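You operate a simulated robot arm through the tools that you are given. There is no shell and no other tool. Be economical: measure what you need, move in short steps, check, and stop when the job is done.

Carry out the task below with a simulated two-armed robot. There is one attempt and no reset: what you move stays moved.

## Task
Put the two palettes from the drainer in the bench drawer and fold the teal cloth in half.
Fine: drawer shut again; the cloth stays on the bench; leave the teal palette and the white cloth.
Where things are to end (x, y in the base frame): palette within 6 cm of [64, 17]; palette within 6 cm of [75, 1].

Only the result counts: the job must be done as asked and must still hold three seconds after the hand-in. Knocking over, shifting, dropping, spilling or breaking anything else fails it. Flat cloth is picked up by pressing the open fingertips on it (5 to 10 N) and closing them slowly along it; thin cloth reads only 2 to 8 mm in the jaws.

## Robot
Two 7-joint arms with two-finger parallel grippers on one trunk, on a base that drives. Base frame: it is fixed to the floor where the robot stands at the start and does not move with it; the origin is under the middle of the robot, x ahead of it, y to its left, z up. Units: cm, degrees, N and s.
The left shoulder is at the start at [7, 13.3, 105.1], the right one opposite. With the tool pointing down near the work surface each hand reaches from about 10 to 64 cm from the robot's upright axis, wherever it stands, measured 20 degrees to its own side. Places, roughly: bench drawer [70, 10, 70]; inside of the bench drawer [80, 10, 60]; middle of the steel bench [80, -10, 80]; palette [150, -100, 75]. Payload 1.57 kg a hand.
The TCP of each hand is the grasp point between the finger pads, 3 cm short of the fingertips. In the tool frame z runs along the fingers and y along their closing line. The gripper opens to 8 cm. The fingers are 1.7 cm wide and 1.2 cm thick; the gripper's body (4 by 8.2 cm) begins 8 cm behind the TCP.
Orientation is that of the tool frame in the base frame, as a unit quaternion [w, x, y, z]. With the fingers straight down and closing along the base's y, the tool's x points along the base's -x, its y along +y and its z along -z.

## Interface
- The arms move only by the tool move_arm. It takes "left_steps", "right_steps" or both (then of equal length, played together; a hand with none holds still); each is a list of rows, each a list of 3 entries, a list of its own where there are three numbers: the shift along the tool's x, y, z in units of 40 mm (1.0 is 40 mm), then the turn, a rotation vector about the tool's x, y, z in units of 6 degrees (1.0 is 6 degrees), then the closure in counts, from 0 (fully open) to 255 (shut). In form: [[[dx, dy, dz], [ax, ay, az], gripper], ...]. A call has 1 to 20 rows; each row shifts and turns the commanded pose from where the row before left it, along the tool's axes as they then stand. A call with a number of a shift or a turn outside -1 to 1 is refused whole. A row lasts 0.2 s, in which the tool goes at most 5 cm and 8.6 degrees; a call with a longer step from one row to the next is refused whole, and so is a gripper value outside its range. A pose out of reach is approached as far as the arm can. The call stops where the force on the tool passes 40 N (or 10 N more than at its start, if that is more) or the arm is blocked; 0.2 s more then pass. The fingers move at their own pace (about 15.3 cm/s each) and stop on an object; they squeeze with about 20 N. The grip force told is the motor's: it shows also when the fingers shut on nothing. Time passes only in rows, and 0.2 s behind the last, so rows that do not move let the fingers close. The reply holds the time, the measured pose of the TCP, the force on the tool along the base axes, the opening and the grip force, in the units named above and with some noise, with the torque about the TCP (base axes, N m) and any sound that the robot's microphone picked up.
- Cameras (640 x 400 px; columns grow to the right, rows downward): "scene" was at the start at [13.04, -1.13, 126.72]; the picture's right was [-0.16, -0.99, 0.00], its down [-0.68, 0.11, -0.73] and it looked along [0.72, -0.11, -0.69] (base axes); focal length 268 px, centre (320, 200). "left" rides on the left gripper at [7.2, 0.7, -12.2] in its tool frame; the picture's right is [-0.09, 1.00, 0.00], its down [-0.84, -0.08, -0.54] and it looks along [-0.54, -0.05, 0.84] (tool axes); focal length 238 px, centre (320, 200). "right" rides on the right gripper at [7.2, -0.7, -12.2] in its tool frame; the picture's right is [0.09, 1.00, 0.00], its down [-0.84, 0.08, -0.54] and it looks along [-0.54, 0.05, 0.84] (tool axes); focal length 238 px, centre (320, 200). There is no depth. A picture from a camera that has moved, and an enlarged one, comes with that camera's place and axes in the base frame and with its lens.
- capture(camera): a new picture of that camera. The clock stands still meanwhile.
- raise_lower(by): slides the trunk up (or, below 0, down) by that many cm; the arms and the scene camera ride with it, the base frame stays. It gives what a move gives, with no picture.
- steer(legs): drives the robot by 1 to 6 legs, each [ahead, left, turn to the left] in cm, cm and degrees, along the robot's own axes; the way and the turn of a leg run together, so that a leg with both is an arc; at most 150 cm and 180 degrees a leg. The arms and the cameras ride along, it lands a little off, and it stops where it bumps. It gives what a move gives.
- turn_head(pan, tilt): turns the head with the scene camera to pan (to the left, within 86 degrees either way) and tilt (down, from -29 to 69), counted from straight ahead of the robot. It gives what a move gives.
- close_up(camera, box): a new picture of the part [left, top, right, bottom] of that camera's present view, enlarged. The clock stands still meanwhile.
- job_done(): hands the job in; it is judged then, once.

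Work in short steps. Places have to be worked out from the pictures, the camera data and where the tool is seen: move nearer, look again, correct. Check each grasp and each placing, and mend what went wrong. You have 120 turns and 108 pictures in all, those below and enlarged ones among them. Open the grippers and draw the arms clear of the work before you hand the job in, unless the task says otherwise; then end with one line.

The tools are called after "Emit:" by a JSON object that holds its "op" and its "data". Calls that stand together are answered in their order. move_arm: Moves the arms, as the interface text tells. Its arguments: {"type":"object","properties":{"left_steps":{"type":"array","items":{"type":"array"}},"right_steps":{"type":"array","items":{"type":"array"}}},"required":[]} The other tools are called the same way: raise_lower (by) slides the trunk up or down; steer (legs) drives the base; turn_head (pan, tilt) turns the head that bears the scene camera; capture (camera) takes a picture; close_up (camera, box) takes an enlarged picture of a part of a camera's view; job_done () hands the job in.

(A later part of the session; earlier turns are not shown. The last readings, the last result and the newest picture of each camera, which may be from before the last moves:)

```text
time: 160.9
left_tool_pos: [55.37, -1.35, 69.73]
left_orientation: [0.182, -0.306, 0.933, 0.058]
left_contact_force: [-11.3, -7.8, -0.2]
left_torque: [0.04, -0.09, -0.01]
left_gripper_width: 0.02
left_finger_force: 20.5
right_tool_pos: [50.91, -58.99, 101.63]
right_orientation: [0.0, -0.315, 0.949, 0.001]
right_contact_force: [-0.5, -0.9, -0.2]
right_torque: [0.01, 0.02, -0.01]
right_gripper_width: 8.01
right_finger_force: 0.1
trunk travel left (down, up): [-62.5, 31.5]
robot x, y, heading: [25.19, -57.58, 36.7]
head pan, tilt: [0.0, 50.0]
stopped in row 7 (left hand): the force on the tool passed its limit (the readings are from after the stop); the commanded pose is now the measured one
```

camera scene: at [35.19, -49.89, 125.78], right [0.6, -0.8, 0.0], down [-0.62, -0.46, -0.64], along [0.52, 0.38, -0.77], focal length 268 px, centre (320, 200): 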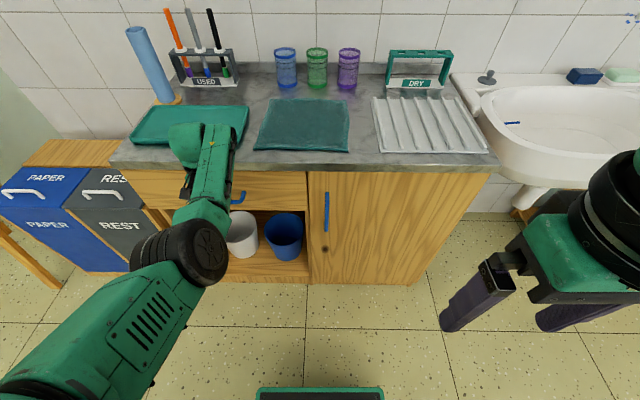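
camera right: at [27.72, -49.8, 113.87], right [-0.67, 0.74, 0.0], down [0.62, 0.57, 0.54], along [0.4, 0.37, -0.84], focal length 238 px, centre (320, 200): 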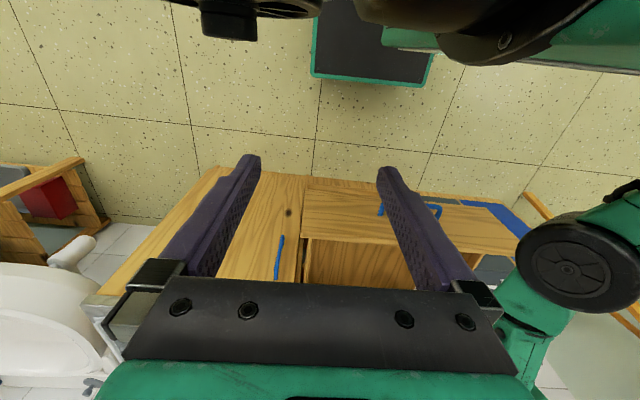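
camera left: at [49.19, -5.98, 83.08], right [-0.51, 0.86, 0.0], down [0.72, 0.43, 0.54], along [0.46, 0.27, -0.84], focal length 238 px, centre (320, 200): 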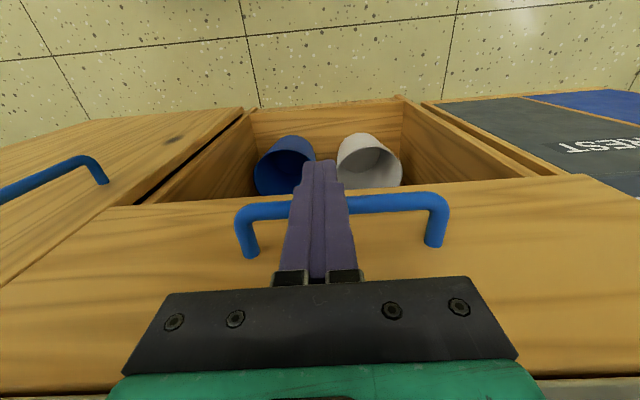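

The fingers stopped against the bar at over 40 N at handle height, so the drawer is fully shut. I withdraw, straighten the tool and raise it.

Emit:
{"op": "move_arm", "data": {"left_steps": [[[0.5, 0, -0.22], [0, 0, 0], 255], [[0.5, 0, -0.22], [0, 0, 0], 255], [[0.5, 0, -0.22], [0, 0, 0], 255], [[0, 0, 0], [0, 0.92, 0], 255], [[0, 0, 0], [0, 0.92, 0], 255], [[0, 0, 0], [0, 0.92, 0], 255], [[0, 0, 0], [0, 0.92, 0], 255], [[0, 0, -0.8], [0, 0, 0], 100], [[0, 0, -0.8], [0, 0, 0], 100], [[0, 0, -0.8], [0, 0, 0], 100], [[0, 0, -0.8], [0, 0, 0], 100], [[0, 0, -0.8], [0, 0, 0], 100], [[0, 0, -0.8], [0, 0, 0], 100], [[0, 0, -0.8], [0, 0, 0], 100], [[0, 0, -0.8], [0, 0, 0], 100], [[0, 0, 0], [0, 0, 0], 100]]}}

Emit:
{"op": "capture", "data": {"camera": "scene"}}

```text
time: 164.3
left_tool_pos: [50.41, -4.34, 95.68]
left_orientation: [0.003, -0.31, 0.951, -0.002]
left_contact_force: [-1.0, 0.7, 0.5]
left_torque: [0.0, 0.01, 0.0]
left_gripper_width: 4.87
left_finger_force: 0.1
left hand out of reach, approached as far as the arm can: row 14
right_tool_pos: [51.01, -59.03, 101.67]
right_orientation: [0.0, -0.314, 0.949, 0.0]
right_contact_force: [-0.4, 0.7, -0.1]
right_torque: [0.0, 0.02, -0.01]
right_gripper_width: 8.0
right_finger_force: 0.1
trunk travel left (down, up): [-62.5, 31.5]
robot x, y, heading: [24.86, -57.7, 36.6]
head pan, tilt: [0.0, 50.0]
```

```text
34 pictures are left
camera scene: at [35.08, -49.93, 125.78], right [0.6, -0.8, 0.0], down [-0.61, -0.46, -0.64], along [0.52, 0.38, -0.77], focal length 268 px, centre (320, 200)
```

scene: 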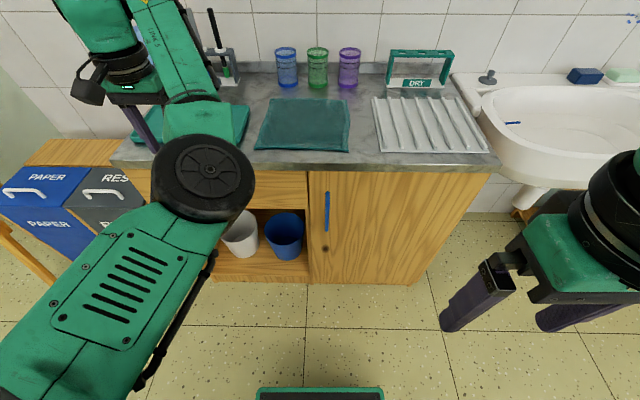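

Drawer is shut. Now the cloth: I move both hands toward their sides of it (left toward e≈47, right toward e≈71) with moderately open fingers, then drive nearer.

Emit:
{"op": "move_arm", "data": {"left_steps": [[[0, -0.45, 0], [0, 0, 0], 100], [[0, -0.45, 0], [0, 0, 0], 100], [[0, -0.45, 0], [0, 0, 0], 100], [[0, -0.45, 0], [0, 0, 0], 100], [[0, -0.45, 0], [0, 0, 0], 100], [[0, -0.45, 0], [0, 0, 0], 100], [[0, -0.45, 0], [0, 0, 0], 100], [[0, 0, 0], [0, 0, 0], 100]], "right_steps": [[[-1, 0.2, 0], [0, 0, 0], 100], [[-1, 0.2, 0], [0, 0, 0], 100], [[-1, 0.2, 0], [0, 0, 0], 100], [[-1, 0.2, 0], [0, 0, 0], 100], [[-1, 0.2, 0], [0, 0, 0], 100], [[-1, 0.2, 0], [0, 0, 0], 100], [[-0.5, 0.2, 0], [0, 0, 0], 100], [[0, 0, 0], [0, 0, 0], 100]]}}

Emit:
{"op": "steer", "data": {"legs": [[24, 0, 0]]}}

Emit:
{"op": "capture", "data": {"camera": "scene"}}

Emit:
{"op": "capture", "data": {"camera": "left"}}

Emit:
{"op": "capture", "data": {"camera": "right"}}

```text
time: 166.1
left_tool_pos: [60.16, -9.75, 95.73]
left_orientation: [0.004, -0.309, 0.951, -0.001]
left_contact_force: [0.0, 0.2, 1.2]
left_torque: [0.0, 0.01, -0.03]
left_gripper_width: 4.87
left_finger_force: 0.0
left hand out of reach, approached as far as the arm can: row 1, 2, 3, 4, 5, 6, 7
right_tool_pos: [68.27, -39.38, 101.98]
right_orientation: [0.001, -0.316, 0.949, -0.001]
right_contact_force: [0.0, 0.1, -0.3]
right_torque: [0.0, 0.0, -0.02]
right_gripper_width: 4.85
right_finger_force: 0.1
trunk travel left (down, up): [-62.5, 31.5]
robot x, y, heading: [25.08, -57.79, 36.6]
head pan, tilt: [0.0, 50.0]
```

```text
time: 167.9
left_tool_pos: [79.25, 4.66, 95.85]
left_orientation: [0.004, -0.311, 0.95, -0.001]
left_contact_force: [-0.2, 0.6, 0.2]
left_torque: [0.02, 0.0, 0.01]
left_gripper_width: 4.85
left_finger_force: 0.0
right_tool_pos: [87.32, -24.83, 101.89]
right_orientation: [0.001, -0.32, 0.948, 0.001]
right_contact_force: [-0.2, 0.9, -0.1]
right_torque: [0.0, -0.01, 0.02]
right_gripper_width: 4.86
right_finger_force: 0.1
trunk travel left (down, up): [-62.5, 31.5]
robot x, y, heading: [43.89, -43.17, 36.7]
head pan, tilt: [0.0, 50.0]
```

```text
33 pictures are left
camera scene: at [54.13, -35.71, 125.79], right [0.6, -0.8, 0.0], down [-0.61, -0.46, -0.64], along [0.51, 0.39, -0.77], focal length 268 px, centre (320, 200)
```

scene: 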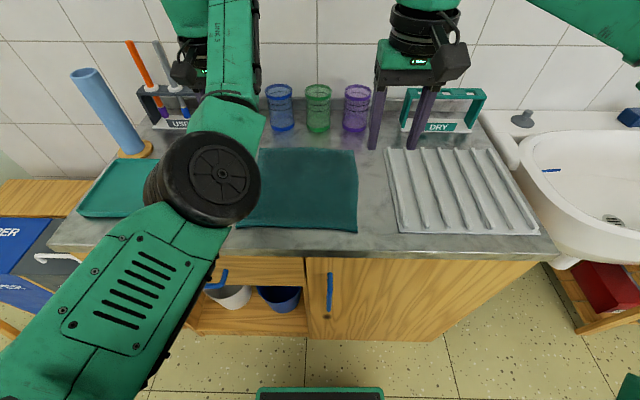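

```text
32 pictures are left
camera left: at [72.88, 0.79, 107.93], right [-0.51, 0.86, 0.0], down [0.72, 0.43, 0.55], along [0.47, 0.28, -0.84], focal length 238 px, centre (320, 200)
```

left: 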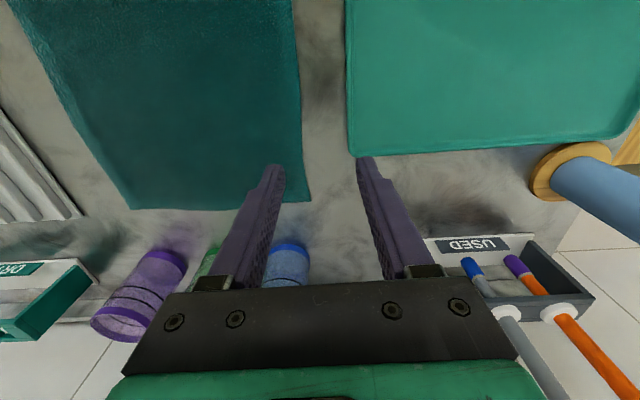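

```text
31 pictures are left
camera right: at [81.83, -29.73, 114.08], right [-0.68, 0.74, 0.0], down [0.62, 0.57, 0.54], along [0.4, 0.37, -0.84], focal length 238 px, centre (320, 200)
```

right: 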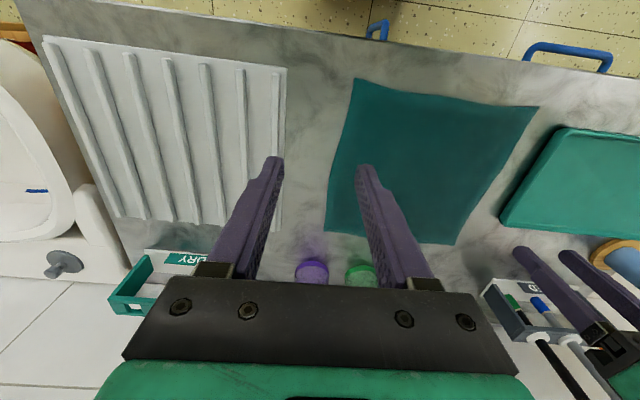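

The cloth spans about e 44–69, n 52–77. I plan to grip both front corners and carry them back by driving the base forward, keeping the arms steady. First I bring the right hand level with the left (same distance ahead and height) and back the base off.

Emit:
{"op": "steer", "data": {"legs": [[-13, 0, 0], [0, -3, 0]]}}

Emit:
{"op": "move_arm", "data": {"right_steps": [[[-0.4, 0.34, 0.2], [0, 0, 0], 100], [[-0.4, 0.34, 0.2], [0, 0, 0], 100], [[-0.4, 0.34, 0.2], [0, 0, 0], 100], [[-0.4, 0.34, 0.2], [0, 0, 0], 100], [[-0.4, 0.34, 0.2], [0, 0, 0], 100], [[-0.4, 0.34, 0.2], [0, 0, 0], 100], [[-0.4, 0.34, 0.2], [0, 0, 0], 100], [[0, 0, 0], [0, 0, 0], 100]]}}

Emit:
{"op": "capture", "data": {"camera": "scene"}}

```text
time: 169.6
left_tool_pos: [70.32, -5.45, 95.67]
left_orientation: [0.003, -0.311, 0.95, -0.003]
left_contact_force: [0.2, 0.7, -1.6]
left_torque: [-0.02, 0.01, 0.0]
left_gripper_width: 4.87
left_finger_force: 0.1
right_tool_pos: [78.49, -34.92, 101.89]
right_orientation: [0.002, -0.319, 0.948, -0.002]
right_contact_force: [-0.6, 0.6, -0.3]
right_torque: [-0.03, -0.01, 0.01]
right_gripper_width: 4.84
right_finger_force: 0.1
trunk travel left (down, up): [-62.5, 31.5]
robot x, y, heading: [35.28, -53.44, 36.9]
head pan, tilt: [0.0, 50.0]
```

```text
time: 171.4
left_tool_pos: [70.33, -5.63, 95.79]
left_orientation: [0.002, -0.312, 0.95, -0.001]
left_contact_force: [0.1, 0.3, -0.1]
left_torque: [0.02, -0.01, 0.0]
left_gripper_width: 4.85
left_finger_force: 0.2
right_tool_pos: [79.22, -34.36, 98.98]
right_orientation: [0.002, -0.319, 0.948, 0.0]
right_contact_force: [0.4, 0.8, 0.6]
right_torque: [-0.01, 0.03, -0.03]
right_gripper_width: 4.86
right_finger_force: 0.0
right hand out of reach, approached as far as the arm can: row 1, 2, 3, 4, 5, 6, 7
trunk travel left (down, up): [-62.5, 31.5]
robot x, y, heading: [34.94, -53.73, 36.5]
head pan, tilt: [0.0, 50.0]
```

```text
30 pictures are left
camera scene: at [45.31, -45.97, 125.79], right [0.6, -0.8, 0.0], down [-0.61, -0.46, -0.64], along [0.51, 0.38, -0.77], focal length 268 px, centre (320, 200)
```

scene: 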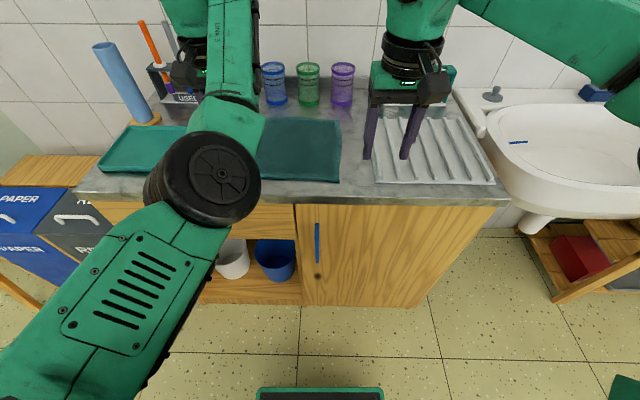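

Both arms are cramped because the hands work near shoulder height. I raise the trunk 16 cm and lower the hands by the same amount relative to it, which should free their reach.

Emit:
{"op": "raise_lower", "data": {"by": 16}}

Emit:
{"op": "move_arm", "data": {"left_steps": [[[0, 0, 0.6], [0, 0, 0], 100], [[0, 0, 0.6], [0, 0, 0], 100], [[0, 0, 0.6], [0, 0, 0], 100], [[0, 0, 0.6], [0, 0, 0], 100], [[0, 0, 0.6], [0, 0, 0], 100], [[0, 0, 0.6], [0, 0, 0], 100], [[0, 0, 0.6], [0, 0, 0], 100], [[0, 0, 0], [0, 0, 0], 100], [[0, 0, 0], [0, 0, 0], 100], [[0, 0, 0], [0, 0, 0], 100], [[0, 0, 0], [0, 0, 0], 100], [[0, 0, 0], [0, 0, 0], 100], [[0, 0, 0], [0, 0, 0], 100], [[0, 0, 0], [0, 0, 0], 100]], "right_steps": [[[0, 0, 0.6], [0, 0, 0], 100], [[0, 0, 0.6], [0, 0, 0], 100], [[0, 0, 0.6], [0, 0, 0], 100], [[0, 0, 0.6], [0, 0, 0], 100], [[0, 0, 0.6], [0, 0, 0], 100], [[0, 0, 0.6], [0, 0, 0], 100], [[0, 0, 0.6], [0, 0, 0], 100], [[-0.4, 0.34, 0], [0, 0, 0], 100], [[-0.4, 0.34, 0], [0, 0, 0], 100], [[-0.4, 0.34, 0], [0, 0, 0], 100], [[-0.4, 0.34, 0], [0, 0, 0], 100], [[-0.4, 0.34, 0], [0, 0, 0], 100], [[-0.4, 0.34, 0], [0, 0, 0], 100], [[0, 0, 0], [0, 0, 0], 100]]}}

Emit:
{"op": "capture", "data": {"camera": "scene"}}

```text
time: 173.2
left_tool_pos: [70.41, -5.61, 111.86]
left_orientation: [0.003, -0.312, 0.95, -0.002]
left_contact_force: [-0.8, 0.0, 0.0]
left_torque: [0.02, -0.02, 0.03]
left_gripper_width: 4.86
left_finger_force: 0.0
right_tool_pos: [79.17, -34.26, 114.96]
right_orientation: [0.002, -0.319, 0.948, 0.0]
right_contact_force: [-0.3, -0.2, -1.2]
right_torque: [-0.02, 0.01, 0.04]
right_gripper_width: 4.84
right_finger_force: 0.0
trunk travel left (down, up): [-78.5, 15.5]
robot x, y, heading: [35.18, -53.69, 36.7]
head pan, tilt: [0.0, 50.0]
```

```text
time: 176.2
left_tool_pos: [70.58, -5.54, 95.04]
left_orientation: [0.003, -0.311, 0.95, -0.002]
left_contact_force: [0.0, -0.6, -0.6]
left_torque: [0.0, 0.0, 0.04]
left_gripper_width: 4.86
left_finger_force: 0.0
right_tool_pos: [79.91, -34.66, 100.28]
right_orientation: [0.002, -0.318, 0.948, 0.002]
right_contact_force: [-1.0, -0.8, 0.8]
right_torque: [0.03, -0.03, 0.0]
right_gripper_width: 4.87
right_finger_force: 0.1
right hand out of reach, approached as far as the arm can: row 6, 7, 8, 9, 10, 11, 12, 13
trunk travel left (down, up): [-78.5, 15.5]
robot x, y, heading: [34.79, -53.83, 36.5]
head pan, tilt: [0.0, 50.0]
```

```text
29 pictures are left
camera scene: at [45.33, -45.96, 141.78], right [0.6, -0.8, 0.0], down [-0.61, -0.46, -0.64], along [0.51, 0.38, -0.77], focal length 268 px, centre (320, 200)
```

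scene: 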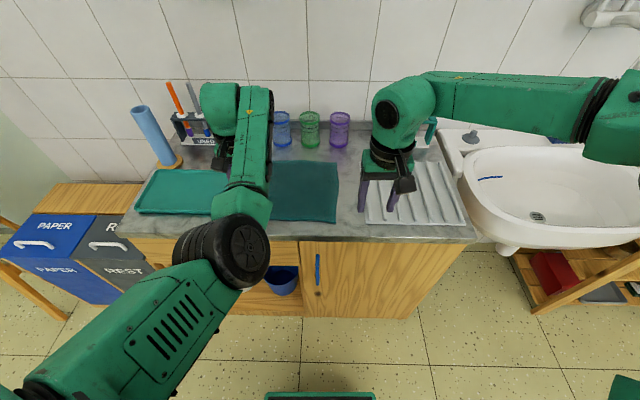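

The right arm is wrist-limited inward, but the left arm moves freely and already hovers over the front-left corner. I will fold with the left hand corner by corner (front-left to back-left, then front-right to back-right). I park the right hand outward and lower the left to check.

Emit:
{"op": "move_arm", "data": {"left_steps": [[[0, -0.2, 0.5], [0, 0, 0], 100], [[0, 0, 0.5], [0, 0, 0], 100], [[0, 0, 0.5], [0, 0, 0], 100], [[0, 0, 0.4], [0, 0, 0], 100], [[0, 0, 0], [0, 0, 0], 100], [[0, 0, 0], [0, 0, 0], 100]], "right_steps": [[[0.5, -0.8, -0.2], [0, 0, 0], 0], [[0.5, -0.8, -0.2], [0, 0, 0], 0], [[0.5, -0.8, -0.2], [0, 0, 0], 0], [[0.5, -0.8, -0.2], [0, 0, 0], 0], [[0.5, -0.6, -0.2], [0, 0, 0], 0], [[0, 0, 0], [0, 0, 0], 0]]}}

Emit:
{"op": "capture", "data": {"camera": "left"}}

```text
time: 177.6
left_tool_pos: [70.93, -6.13, 87.3]
left_orientation: [0.002, -0.312, 0.95, -0.002]
left_contact_force: [-1.3, 0.1, 0.1]
left_torque: [0.0, 0.03, 0.02]
left_gripper_width: 4.89
left_finger_force: 0.0
right_tool_pos: [81.06, -52.73, 104.3]
right_orientation: [0.0, -0.319, 0.948, 0.0]
right_contact_force: [1.0, 1.0, 0.6]
right_torque: [-0.02, -0.02, -0.01]
right_gripper_width: 7.98
right_finger_force: 0.1
trunk travel left (down, up): [-78.5, 15.5]
robot x, y, heading: [35.14, -53.65, 37.0]
head pan, tilt: [0.0, 50.0]
```

```text
28 pictures are left
camera left: at [64.62, -10.05, 99.46], right [-0.52, 0.86, -0.01], down [0.72, 0.43, 0.55], along [0.47, 0.28, -0.84], focal length 238 px, centre (320, 200)
```

left: 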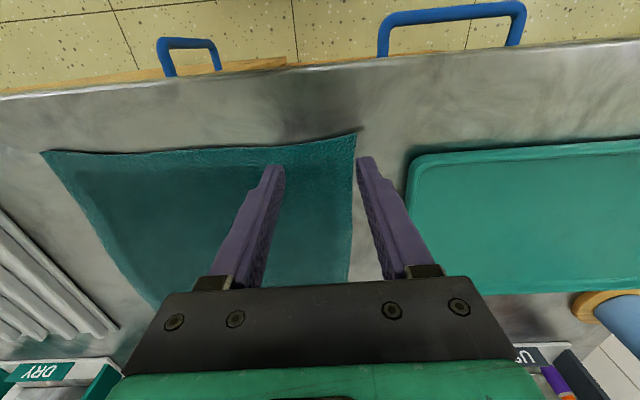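

The front-left corner is at about e 44.4, n 51.9. I shift 1.5 cm right so both fingers land on cloth, narrow slightly, and lower until contact.

Emit:
{"op": "move_arm", "data": {"left_steps": [[[0, -0.38, 0], [0, 0, 0], 128], [[0, 0, 0.3], [0, 0, 0], 128], [[0, 0, 0.25], [0, 0, 0], 128], [[0, 0, 0.1], [0, 0, 0], 128], [[0, 0, 0], [0, 0, 0], 128]]}}

```text
time: 178.8
left_tool_pos: [71.92, -7.58, 85.33]
left_orientation: [0.007, -0.311, 0.95, 0.002]
left_contact_force: [2.2, 4.5, 24.1]
left_torque: [0.28, 0.01, -0.06]
left_gripper_width: 3.97
left_finger_force: 0.0
right_tool_pos: [80.83, -53.05, 104.43]
right_orientation: [0.003, -0.319, 0.948, 0.001]
right_contact_force: [0.8, -0.4, 0.6]
right_torque: [0.04, 0.01, 0.02]
right_gripper_width: 8.0
right_finger_force: 0.1
trunk travel left (down, up): [-78.5, 15.5]
robot x, y, heading: [34.83, -54.0, 36.8]
head pan, tilt: [0.0, 50.0]
```

The surface is at tip z≈82.3; force is 24 N, too much. I ease up to about 7 N and close slowly along the cloth.

Emit:
{"op": "move_arm", "data": {"left_steps": [[[0, 0, -0.11], [0, 0, 0], 128], [[0, 0, 0], [0, 0, 0], 145], [[0, 0, 0], [0, 0, 0], 160], [[0, 0, 0], [0, 0, 0], 175], [[0, 0, 0], [0, 0, 0], 190], [[0, 0, 0], [0, 0, 0], 205], [[0, 0, 0], [0, 0, 0], 220], [[0, 0, 0], [0, 0, 0], 235], [[0, 0, 0], [0, 0, 0], 255], [[0, 0, 0], [0, 0, 0], 255]]}}

Emit:
{"op": "capture", "data": {"camera": "left"}}

```text
time: 181.0
left_tool_pos: [71.81, -7.69, 85.28]
left_orientation: [0.004, -0.311, 0.95, -0.002]
left_contact_force: [-0.8, -1.9, 6.8]
left_torque: [0.0, 0.03, -0.01]
left_gripper_width: 0.76
left_finger_force: 20.1
right_tool_pos: [80.95, -52.93, 104.2]
right_orientation: [0.003, -0.319, 0.948, 0.001]
right_contact_force: [-0.4, -0.5, -0.2]
right_torque: [0.02, 0.02, 0.04]
right_gripper_width: 7.99
right_finger_force: 0.1
trunk travel left (down, up): [-78.5, 15.5]
robot x, y, heading: [35.24, -53.52, 36.8]
head pan, tilt: [0.0, 50.0]
```

```text
27 pictures are left
camera left: at [65.51, -11.51, 97.47], right [-0.51, 0.86, 0.0], down [0.72, 0.43, 0.55], along [0.47, 0.28, -0.84], focal length 238 px, centre (320, 200)
```

left: 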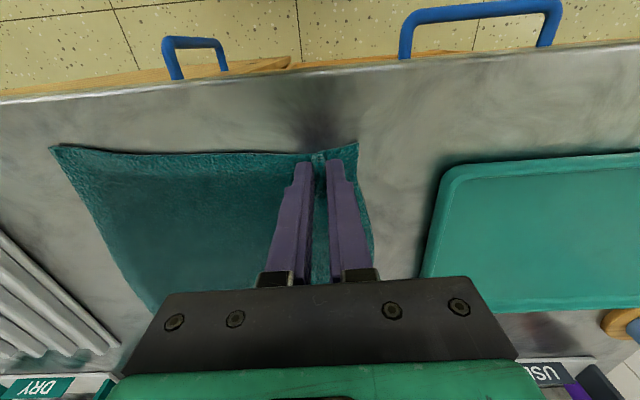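

Cloth pinched (0.76 cm). I lift it ~10 cm and drive forward 22.5 cm to carry this corner over to the back edge.

Emit:
{"op": "move_arm", "data": {"left_steps": [[[0, 0, -0.3], [0, 0, 0], 255], [[0, 0, -0.5], [0, 0, 0], 255], [[0, 0, -0.5], [0, 0, 0], 255], [[0, 0, -0.6], [0, 0, 0], 255], [[0, 0, -0.6], [0, 0, 0], 255], [[0, 0, 0], [0, 0, 0], 255]]}}

Emit:
{"op": "steer", "data": {"legs": [[22.5, 0, 0]]}}

Emit:
{"op": "capture", "data": {"camera": "scene"}}

Emit:
{"op": "capture", "data": {"camera": "left"}}

```text
time: 182.4
left_tool_pos: [72.07, -7.48, 95.21]
left_orientation: [0.002, -0.311, 0.95, -0.002]
left_contact_force: [0.1, -0.2, -1.1]
left_torque: [0.01, -0.01, -0.04]
left_gripper_width: 0.76
left_finger_force: 20.1
right_tool_pos: [81.13, -52.79, 104.27]
right_orientation: [0.002, -0.319, 0.948, 0.0]
right_contact_force: [0.5, -0.2, -0.2]
right_torque: [0.02, 0.0, 0.01]
right_gripper_width: 8.03
right_finger_force: 0.0
trunk travel left (down, up): [-78.5, 15.5]
robot x, y, heading: [35.03, -53.63, 36.8]
head pan, tilt: [0.0, 50.0]
```

```text
time: 184.1
left_tool_pos: [89.71, 5.59, 95.29]
left_orientation: [0.003, -0.311, 0.95, -0.002]
left_contact_force: [-0.2, -0.3, 0.3]
left_torque: [0.02, -0.01, -0.05]
left_gripper_width: 0.73
left_finger_force: 20.4
right_tool_pos: [98.63, -39.68, 104.25]
right_orientation: [0.002, -0.319, 0.948, 0.0]
right_contact_force: [0.4, 1.0, 0.7]
right_torque: [0.02, -0.01, 0.0]
right_gripper_width: 7.99
right_finger_force: 0.1
trunk travel left (down, up): [-78.5, 15.5]
robot x, y, heading: [52.91, -40.54, 36.7]
head pan, tilt: [0.0, 50.0]
```

```text
26 pictures are left
camera scene: at [62.9, -32.88, 141.8], right [0.6, -0.8, 0.0], down [-0.61, -0.46, -0.64], along [0.52, 0.38, -0.77], focal length 268 px, centre (320, 200)
```

scene: 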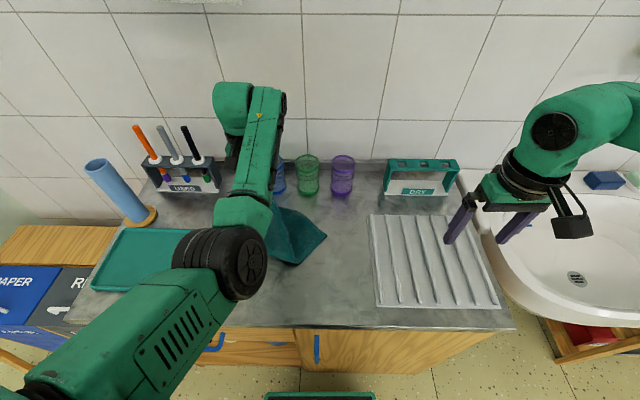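

```text
25 pictures are left
camera left: at [83.24, 1.72, 107.44], right [-0.51, 0.86, 0.0], down [0.72, 0.43, 0.55], along [0.47, 0.28, -0.84], focal length 238 px, centre (320, 200)
```

left: 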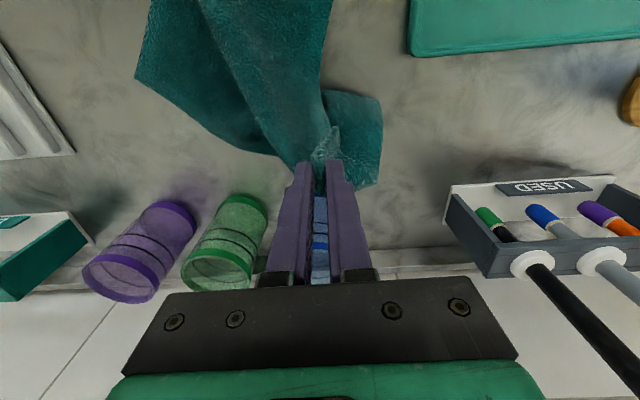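

I enlarge the view to see how the cloth lies.

Emit:
{"op": "close_up", "data": {"camera": "scene", "box": [220, 150, 380, 290]}}

Emit:
{"op": "capture", "data": {"camera": "right"}}

```text
2.86 times, centred on (300, 220) of scene
camera zoom: at [62.9, -32.88, 141.8], right [0.6, -0.8, 0.0], down [-0.61, -0.46, -0.64], along [0.52, 0.38, -0.77], focal length 766 px, centre (377, 143)
```

zoom: 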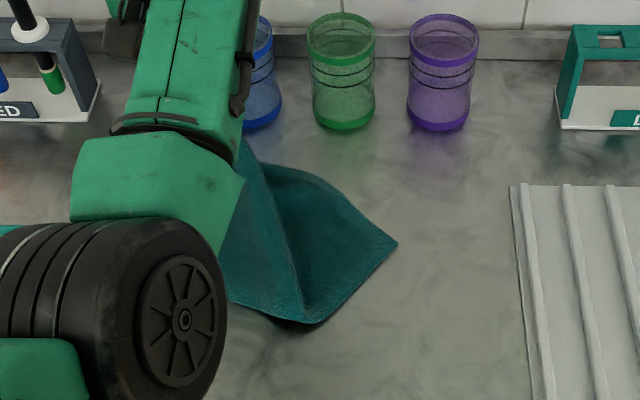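

```text
23 pictures are left
camera right: at [93.17, -44.61, 116.42], right [-0.67, 0.74, 0.0], down [0.62, 0.56, 0.55], along [0.4, 0.37, -0.84], focal length 238 px, centre (320, 200)
```

right: 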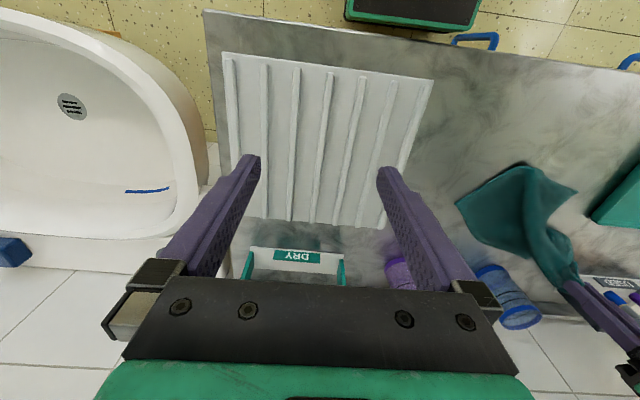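

The whole cloth was dragged, because a single corner cannot travel that far while the other stays. I undo it: lower a little, drive back 24 cm so the cloth is pulled flat again, and look.

Emit:
{"op": "steer", "data": {"legs": [[-25, 3, 0]]}}

Emit:
{"op": "move_arm", "data": {"left_steps": [[[0, 0.2, 0.6], [0, 0, 0], 255], [[0, 0, 0.6], [0, 0, 0], 255], [[0, 0, 0.6], [0, 0, 0], 255], [[0, 0, 0.4], [0, 0, 0], 255], [[0, 0, 0], [0, 0, 0], 255]]}}

Emit:
{"op": "capture", "data": {"camera": "left"}}

Emit:
{"op": "capture", "data": {"camera": "scene"}}

```text
time: 186.0
left_tool_pos: [67.48, -7.55, 95.15]
left_orientation: [0.002, -0.309, 0.951, -0.002]
left_contact_force: [0.6, -0.9, 0.1]
left_torque: [-0.03, -0.01, -0.02]
left_gripper_width: 0.76
left_finger_force: 20.4
right_tool_pos: [76.39, -52.84, 104.2]
right_orientation: [0.001, -0.317, 0.948, 0.001]
right_contact_force: [-0.5, 0.0, -0.4]
right_torque: [0.02, 0.0, 0.0]
right_gripper_width: 8.0
right_finger_force: 0.0
trunk travel left (down, up): [-78.5, 15.5]
robot x, y, heading: [30.12, -53.86, 36.6]
head pan, tilt: [0.0, 50.0]
```

```text
time: 187.2
left_tool_pos: [66.88, -6.9, 86.54]
left_orientation: [0.003, -0.31, 0.951, -0.002]
left_contact_force: [0.1, 1.0, 0.8]
left_torque: [0.02, -0.01, -0.01]
left_gripper_width: 0.76
left_finger_force: 19.8
right_tool_pos: [76.28, -52.82, 104.2]
right_orientation: [0.002, -0.318, 0.948, 0.001]
right_contact_force: [-1.0, -0.6, 0.3]
right_torque: [-0.03, 0.02, 0.01]
right_gripper_width: 8.02
right_finger_force: 0.0
trunk travel left (down, up): [-78.5, 15.5]
robot x, y, heading: [30.21, -53.65, 36.3]
head pan, tilt: [0.0, 50.0]
```

```text
22 pictures are left
camera left: at [60.51, -10.73, 98.62], right [-0.51, 0.86, 0.0], down [0.72, 0.43, 0.55], along [0.47, 0.28, -0.84], focal length 238 px, centre (320, 200)
```

left: 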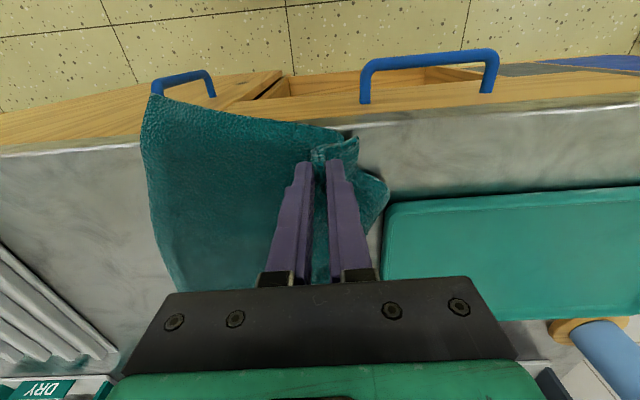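

```text
21 pictures are left
camera scene: at [40.51, -45.85, 141.79], right [0.6, -0.8, 0.0], down [-0.62, -0.46, -0.64], along [0.52, 0.38, -0.77], focal length 268 px, centre (320, 200)
```

scene: 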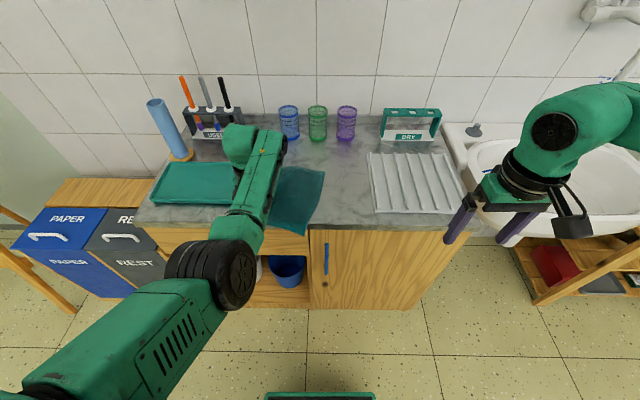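

The cloth is spread again but its front-right corner hangs slightly over the bench edge. I move the pinch 6 cm inward with the base, set it down, release and look from above.

Emit:
{"op": "steer", "data": {"legs": [[7, -2, 0]]}}

Emit:
{"op": "move_arm", "data": {"left_steps": [[[0, 0, 0.2], [0, 0, 0], 255], [[0, 0, 0], [0, 0, 0], 200], [[0, 0, 0], [0, 0, 0], 140], [[0, 0, 0], [0, 0, 0], 100], [[0, 0, -0.4], [0, 0, 0], 100], [[0, 0, -0.8], [0, 0, 0], 100], [[0, 0, -0.8], [0, 0, 0], 100], [[0, 0, -0.8], [0, 0, 0], 100], [[0, 0, -0.8], [0, 0, 0], 100], [[0, 0, 0], [0, 0, 0], 100]]}}

Emit:
{"op": "capture", "data": {"camera": "left"}}

```text
time: 188.2
left_tool_pos: [73.43, -4.25, 86.67]
left_orientation: [0.004, -0.309, 0.951, -0.003]
left_contact_force: [-0.7, -0.3, 0.0]
left_torque: [-0.03, -0.02, -0.03]
left_gripper_width: 0.73
left_finger_force: 20.1
right_tool_pos: [82.87, -50.28, 104.34]
right_orientation: [0.002, -0.317, 0.948, 0.001]
right_contact_force: [-0.5, -0.5, -0.4]
right_torque: [0.02, -0.04, 0.01]
right_gripper_width: 8.01
right_finger_force: 0.0
trunk travel left (down, up): [-78.5, 15.5]
robot x, y, heading: [37.03, -50.79, 36.7]
head pan, tilt: [0.0, 50.0]
```

```text
time: 190.4
left_tool_pos: [73.36, -4.15, 100.03]
left_orientation: [0.002, -0.31, 0.951, -0.002]
left_contact_force: [-0.3, 0.0, -0.5]
left_torque: [0.01, -0.01, -0.02]
left_gripper_width: 4.84
left_finger_force: 0.1
right_tool_pos: [82.99, -50.09, 104.16]
right_orientation: [0.001, -0.318, 0.948, 0.0]
right_contact_force: [0.4, -0.5, -0.7]
right_torque: [0.03, -0.01, 0.02]
right_gripper_width: 8.02
right_finger_force: 0.1
trunk travel left (down, up): [-78.5, 15.5]
robot x, y, heading: [37.0, -50.99, 36.5]
head pan, tilt: [0.0, 50.0]
```

```text
20 pictures are left
camera left: at [66.94, -8.0, 112.22], right [-0.51, 0.86, -0.01], down [0.72, 0.43, 0.55], along [0.47, 0.28, -0.84], focal length 238 px, centre (320, 200)
```

left: 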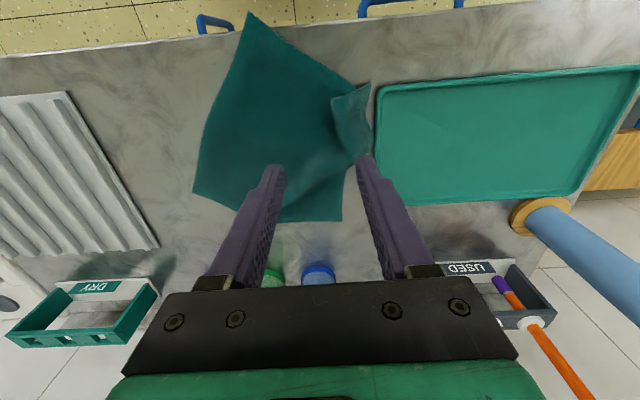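

Now a clear view: the cloth lies rotated, front-right corner at about (e 53.5, n 45.4), back-right (67,65), back-left (45.6,72), with the front-left corner folded over as a flap. I enlarge it.

Emit:
{"op": "close_up", "data": {"camera": "left", "box": [180, 0, 420, 230]}}

```text
1.74 times, centred on (300, 115) of left
camera zoom: at [66.94, -8.0, 112.22], right [-0.51, 0.86, -0.01], down [0.72, 0.43, 0.55], along [0.47, 0.28, -0.84], focal length 414 px, centre (355, 348)
```

zoom: 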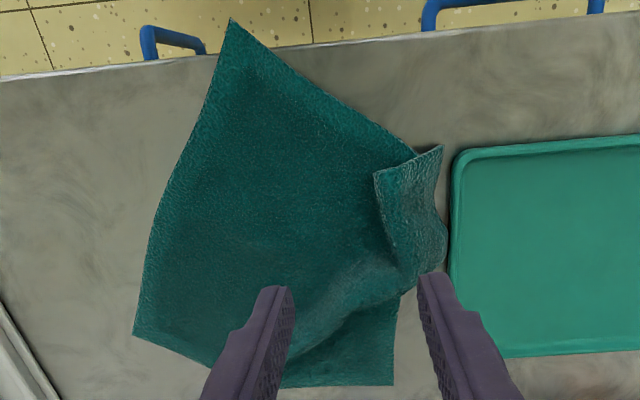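

The front-left corner is a flap lying on top at about (e 44, n 56). I pinch the flap itself with a small opening: move over it and lower to just above contact.

Emit:
{"op": "move_arm", "data": {"left_steps": [[[0.04, 0.45, 0], [0, 0, 0], 204], [[0.04, 0.45, 0.4], [0, 0, 0], 204], [[0, 0, 0.8], [0, 0, 0], 204], [[0, 0, 0.8], [0, 0, 0], 204], [[0, 0, 0.8], [0, 0, 0], 204], [[0, 0, 0.6], [0, 0, 0], 204], [[0, 0, 0], [0, 0, 0], 204]]}}

Emit:
{"op": "close_up", "data": {"camera": "left", "box": [200, 60, 440, 210]}}

```text
time: 192.0
left_tool_pos: [71.26, -1.46, 86.3]
left_orientation: [0.002, -0.31, 0.951, -0.002]
left_contact_force: [-0.8, -0.2, 1.2]
left_torque: [0.01, 0.01, 0.01]
left_gripper_width: 1.6
left_finger_force: 0.1
right_tool_pos: [82.91, -50.26, 104.32]
right_orientation: [0.001, -0.317, 0.948, 0.001]
right_contact_force: [0.5, -0.8, -0.7]
right_torque: [-0.02, 0.0, -0.02]
right_gripper_width: 8.01
right_finger_force: 0.0
trunk travel left (down, up): [-78.5, 15.5]
robot x, y, heading: [37.02, -51.13, 36.5]
head pan, tilt: [0.0, 50.0]
```

```text
2.67 times, centred on (320, 135) of left
camera zoom: at [64.89, -5.34, 98.49], right [-0.51, 0.86, 0.0], down [0.72, 0.43, 0.55], along [0.47, 0.28, -0.84], focal length 636 px, centre (320, 373)
```

zoom: 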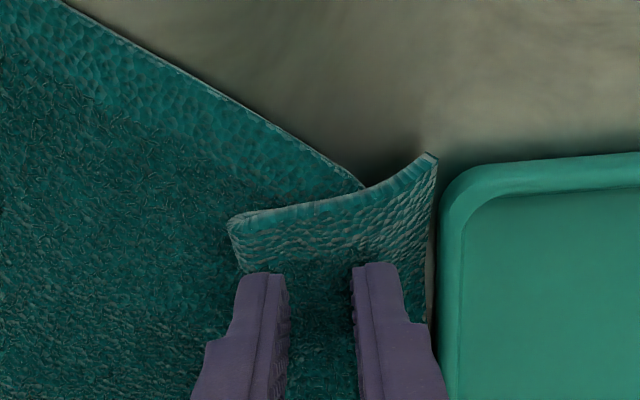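

Both fingers are over the flap. I press lightly and close slowly.

Emit:
{"op": "move_arm", "data": {"left_steps": [[[0, 0, 0.1], [0, 0, 0], 204], [[0, 0, 0.1], [0, 0, 0], 204], [[0, 0, 0.04], [0, 0, 0], 204], [[0, 0, 0], [0, 0, 0], 212], [[0, 0, 0], [0, 0, 0], 220], [[0, 0, 0], [0, 0, 0], 230], [[0, 0, 0], [0, 0, 0], 240], [[0, 0, 0], [0, 0, 0], 255], [[0, 0, 0], [0, 0, 0], 255]]}}

Emit:
{"op": "close_up", "data": {"camera": "left", "box": [200, 60, 440, 210]}}

```text
time: 194.0
left_tool_pos: [71.18, -1.76, 85.63]
left_orientation: [0.005, -0.309, 0.951, -0.001]
left_contact_force: [3.2, -0.2, 18.6]
left_torque: [-0.11, -0.08, 0.03]
left_gripper_width: 0.45
left_finger_force: 19.9
right_tool_pos: [82.9, -50.36, 104.28]
right_orientation: [0.003, -0.318, 0.948, 0.002]
right_contact_force: [-0.9, -0.6, -0.6]
right_torque: [-0.02, 0.02, 0.02]
right_gripper_width: 8.01
right_finger_force: 0.0
trunk travel left (down, up): [-78.5, 15.5]
robot x, y, heading: [37.04, -50.86, 36.5]
head pan, tilt: [0.0, 50.0]
```

```text
2.67 times, centred on (320, 135) of left
camera zoom: at [64.8, -5.57, 97.81], right [-0.51, 0.86, 0.0], down [0.72, 0.43, 0.55], along [0.47, 0.28, -0.84], focal length 636 px, centre (320, 373)
```

zoom: 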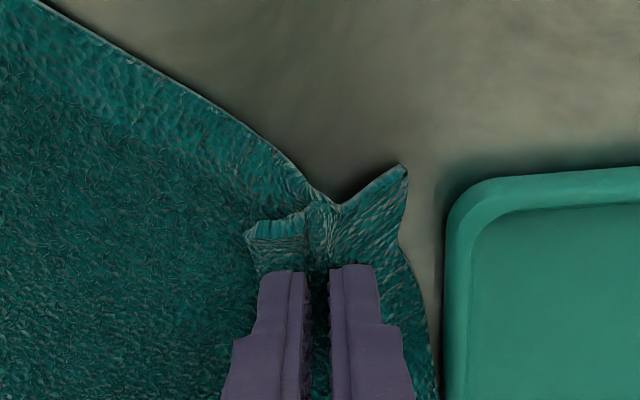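

The pinch holds cloth about 2 cm from the front-left corner (0.45 cm). I lift it 7 cm and carry it forward 15.5 cm onto the back-left corner, slowly in two legs.

Emit:
{"op": "move_arm", "data": {"left_steps": [[[0, 0, -0.2], [0, 0, 0], 255], [[0, 0, -0.4], [0, 0, 0], 255], [[0, 0, -0.5], [0, 0, 0], 255], [[0, 0, -0.6], [0, 0, 0], 255], [[0, 0, 0], [0, 0, 0], 255]]}}

Emit:
{"op": "steer", "data": {"legs": [[8, -1, 0], [7.5, -1, 0]]}}

Emit:
{"op": "capture", "data": {"camera": "left"}}

```text
time: 195.2
left_tool_pos: [71.22, -1.45, 92.32]
left_orientation: [0.003, -0.31, 0.951, -0.002]
left_contact_force: [0.5, 0.3, 0.2]
left_torque: [0.01, -0.02, 0.0]
left_gripper_width: 0.37
left_finger_force: 20.4
right_tool_pos: [83.01, -50.17, 104.32]
right_orientation: [0.002, -0.318, 0.948, 0.0]
right_contact_force: [0.9, 0.1, 0.0]
right_torque: [-0.01, 0.01, -0.01]
right_gripper_width: 7.98
right_finger_force: 0.0
trunk travel left (down, up): [-78.5, 15.5]
robot x, y, heading: [37.2, -51.16, 36.8]
head pan, tilt: [0.0, 50.0]
```

```text
time: 196.9
left_tool_pos: [84.68, 6.15, 92.45]
left_orientation: [0.004, -0.31, 0.951, -0.002]
left_contact_force: [0.8, 0.9, 0.4]
left_torque: [-0.02, 0.0, 0.01]
left_gripper_width: 0.36
left_finger_force: 19.7
right_tool_pos: [96.43, -42.68, 104.38]
right_orientation: [0.003, -0.317, 0.948, 0.001]
right_contact_force: [-0.1, -0.5, -0.6]
right_torque: [-0.01, -0.02, -0.02]
right_gripper_width: 7.99
right_finger_force: 0.1
trunk travel left (down, up): [-78.5, 15.5]
robot x, y, heading: [51.31, -43.12, 36.7]
head pan, tilt: [0.0, 50.0]
```

```text
16 pictures are left
camera left: at [78.3, 2.29, 104.6], right [-0.51, 0.86, -0.01], down [0.72, 0.43, 0.55], along [0.47, 0.28, -0.84], focal length 238 px, centre (320, 200)
```

left: 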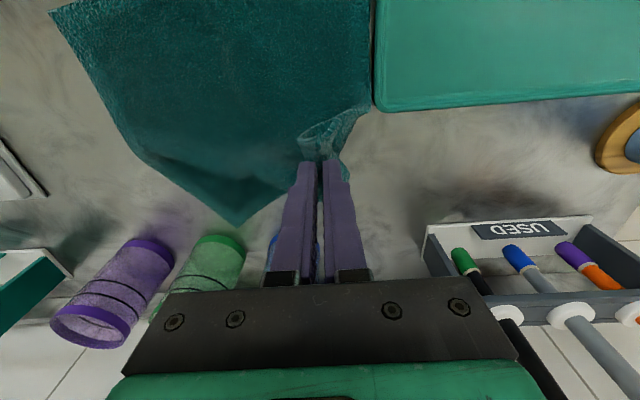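

The cloth slid and turned as well as folding. I look from the right hand's camera for the overall shape.

Emit:
{"op": "close_up", "data": {"camera": "right", "box": [380, 60, 640, 320]}}

Emit:
{"op": "close_up", "data": {"camera": "scene", "box": [200, 150, 400, 310]}}

```text
1.54 times, centred on (510, 190) of right
camera zoom: at [90.99, -47.49, 116.48], right [-0.67, 0.74, 0.0], down [0.62, 0.56, 0.55], along [0.41, 0.37, -0.84], focal length 367 px, centre (28, 215)
```

zoom: 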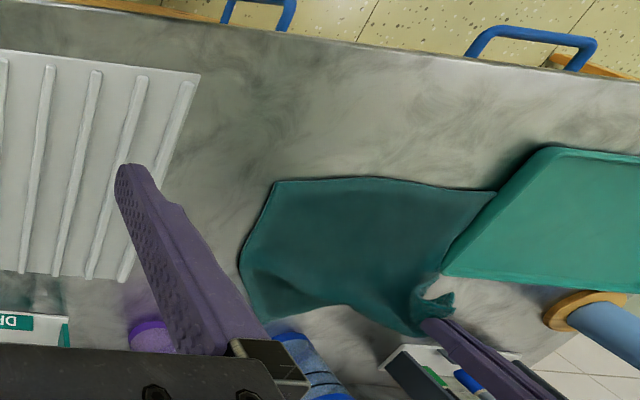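

```text
2.50 times, centred on (300, 230) of scene
camera zoom: at [60.72, -35.7, 141.82], right [0.6, -0.8, 0.0], down [-0.61, -0.46, -0.64], along [0.52, 0.38, -0.76], focal length 670 px, centre (370, 125)
```

zoom: 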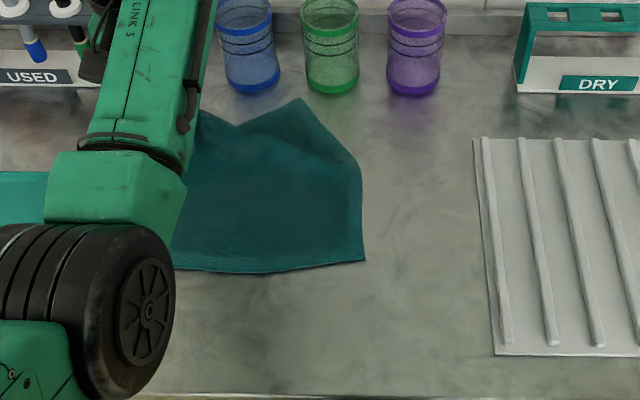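

The cloth now lies nearly square: corners A≈(65.5,60), B≈(41.6,59), C≈(57,81), and the held corner P≈(46,71), which has slack. So P can go onto B, and then C onto A, for a proper half fold. I carry P back to B, set it down, and release.

Emit:
{"op": "steer", "data": {"legs": [[-10, 2.5, 0]]}}

Emit:
{"op": "move_arm", "data": {"left_steps": [[[0, 0, 0.6], [0, 0, 0], 255], [[0, 0, 0.6], [0, 0, 0], 255], [[0, 0, 0.25], [0, 0, 0], 255], [[0, 0, 0], [0, 0, 0], 200], [[0, 0, 0], [0, 0, 0], 150], [[0, 0, -0.3], [0, 0, 0], 150], [[0, 0, -0.8], [0, 0, 0], 150], [[0, 0, -0.8], [0, 0, 0], 150], [[0, 0, -0.8], [0, 0, 0], 150], [[0, 0, -0.8], [0, 0, 0], 150], [[0, 0, 0], [0, 0, 0], 150]]}}

Emit:
{"op": "capture", "data": {"camera": "left"}}

```text
time: 198.1
left_tool_pos: [75.47, 2.22, 92.22]
left_orientation: [0.002, -0.309, 0.951, -0.002]
left_contact_force: [-0.2, 0.6, -0.3]
left_torque: [-0.02, 0.0, 0.01]
left_gripper_width: 0.37
left_finger_force: 20.0
right_tool_pos: [87.26, -46.44, 104.16]
right_orientation: [0.001, -0.317, 0.948, 0.001]
right_contact_force: [0.3, 0.2, -0.3]
right_torque: [0.0, 0.01, 0.01]
right_gripper_width: 8.01
right_finger_force: 0.0
trunk travel left (down, up): [-78.5, 15.5]
robot x, y, heading: [41.42, -46.94, 36.4]
head pan, tilt: [0.0, 50.0]
```

```text
time: 200.5
left_tool_pos: [75.31, 2.23, 100.68]
left_orientation: [0.003, -0.309, 0.951, -0.002]
left_contact_force: [0.1, -0.1, -0.5]
left_torque: [0.03, -0.03, -0.01]
left_gripper_width: 3.3
left_finger_force: 0.2
right_tool_pos: [87.2, -46.45, 104.25]
right_orientation: [0.001, -0.317, 0.949, 0.001]
right_contact_force: [0.1, 1.1, -0.1]
right_torque: [-0.01, -0.02, 0.0]
right_gripper_width: 8.0
right_finger_force: 0.0
trunk travel left (down, up): [-78.5, 15.5]
robot x, y, heading: [41.49, -46.81, 36.5]
head pan, tilt: [0.0, 50.0]
```

```text
13 pictures are left
camera left: at [68.94, -1.53, 112.84], right [-0.51, 0.86, 0.0], down [0.72, 0.43, 0.55], along [0.47, 0.28, -0.84], focal length 238 px, centre (320, 200)
```

left: 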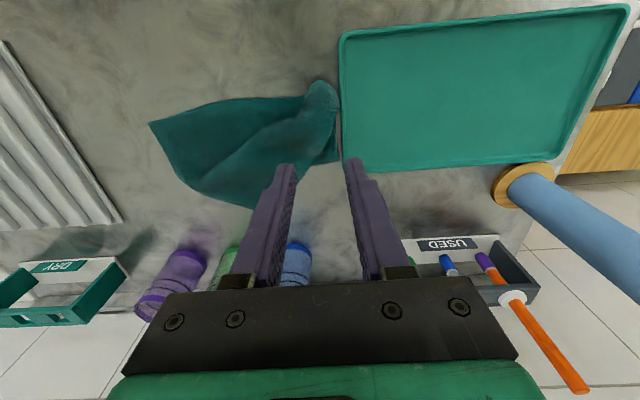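

The cloth now looks roughly half size. I enlarge to see the layers.

Emit:
{"op": "close_up", "data": {"camera": "left", "box": [130, 60, 370, 220]}}

```text
2.50 times, centred on (250, 140) of left
camera zoom: at [68.94, -1.53, 112.84], right [-0.51, 0.86, 0.0], down [0.72, 0.43, 0.55], along [0.47, 0.28, -0.84], focal length 596 px, centre (495, 350)
```

zoom: 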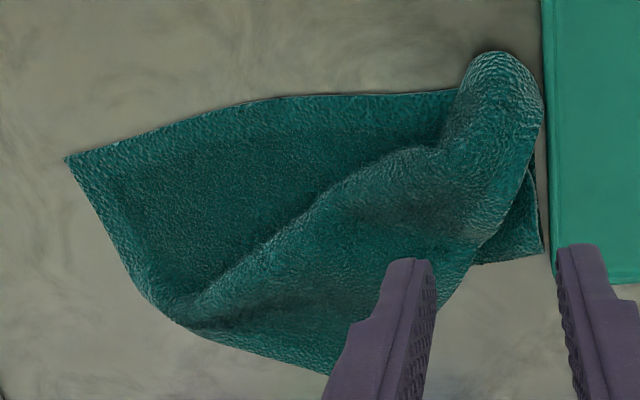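

P now lies on B. Next I move the hand over corner C near (55.7, 74) and look before pinching it.

Emit:
{"op": "steer", "data": {"legs": [[10.5, -12.3, 0]]}}

Emit:
{"op": "capture", "data": {"camera": "left"}}

```text
time: 201.9
left_tool_pos: [91.02, -1.57, 100.67]
left_orientation: [0.003, -0.31, 0.951, -0.002]
left_contact_force: [-0.4, 0.6, -0.8]
left_torque: [0.0, -0.02, 0.01]
left_gripper_width: 3.32
left_finger_force: 0.1
right_tool_pos: [102.97, -50.21, 104.43]
right_orientation: [0.002, -0.317, 0.948, 0.001]
right_contact_force: [0.5, -0.1, -0.1]
right_torque: [0.0, -0.04, -0.04]
right_gripper_width: 8.01
right_finger_force: 0.0
trunk travel left (down, up): [-78.5, 15.5]
robot x, y, heading: [58.07, -50.8, 36.6]
head pan, tilt: [0.0, 50.0]
```

```text
11 pictures are left
camera left: at [84.62, -5.3, 112.85], right [-0.51, 0.86, -0.01], down [0.72, 0.43, 0.55], along [0.47, 0.28, -0.84], focal length 238 px, centre (320, 200)
```

left: 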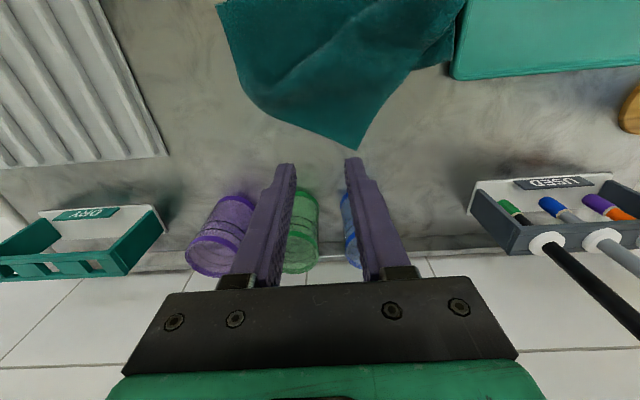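

Corner C's tip is clear at about (51.2, 76.6). I pinch 2.5 cm inside it at (52.2, 74.2): lower with a 2.4 cm opening, press lightly, and close slowly.

Emit:
{"op": "move_arm", "data": {"left_steps": [[[-0.29, 0.46, 0], [0, 0, 0], 178], [[-0.29, 0.46, 0.4], [0, 0, 0], 178], [[0, 0, 0.8], [0, 0, 0], 178], [[0, 0, 0.8], [0, 0, 0], 178], [[0, 0, 0.8], [0, 0, 0], 178], [[0, 0, 0.7], [0, 0, 0], 178], [[0, 0, 0.3], [0, 0, 0], 178], [[0, 0, 0.1], [0, 0, 0], 178], [[0, 0, 0], [0, 0, 0], 190], [[0, 0, 0], [0, 0, 0], 200], [[0, 0, 0], [0, 0, 0], 212], [[0, 0, 0], [0, 0, 0], 225], [[0, 0, 0], [0, 0, 0], 238], [[0, 0, 0], [0, 0, 0], 255], [[0, 0, 0], [0, 0, 0], 255]]}}

Emit:
{"op": "close_up", "data": {"camera": "left", "box": [180, 40, 440, 220]}}

```text
time: 205.1
left_tool_pos: [90.93, 2.71, 85.39]
left_orientation: [0.003, -0.311, 0.95, -0.002]
left_contact_force: [-0.1, 0.9, 10.2]
left_torque: [0.03, -0.02, 0.01]
left_gripper_width: 0.34
left_finger_force: 20.2
right_tool_pos: [103.03, -50.36, 104.32]
right_orientation: [0.003, -0.318, 0.948, 0.001]
right_contact_force: [0.7, 0.0, -0.7]
right_torque: [0.02, 0.01, 0.0]
right_gripper_width: 8.0
right_finger_force: 0.0
trunk travel left (down, up): [-78.5, 15.5]
robot x, y, heading: [57.44, -51.07, 36.7]
head pan, tilt: [0.0, 50.0]
```

```text
2.22 times, centred on (310, 130) of left
camera zoom: at [84.57, -1.1, 97.42], right [-0.51, 0.86, 0.0], down [0.72, 0.43, 0.55], along [0.47, 0.28, -0.84], focal length 530 px, centre (342, 356)
```

zoom: 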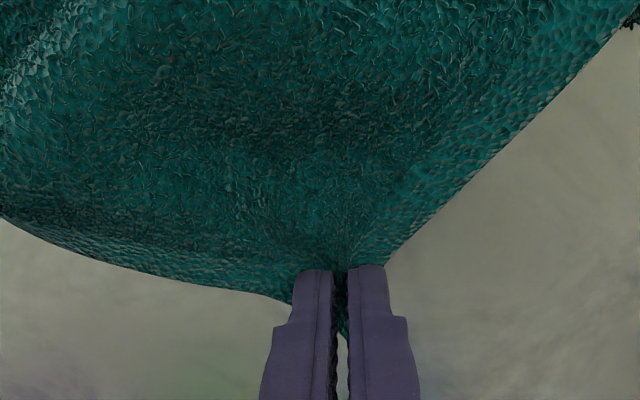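

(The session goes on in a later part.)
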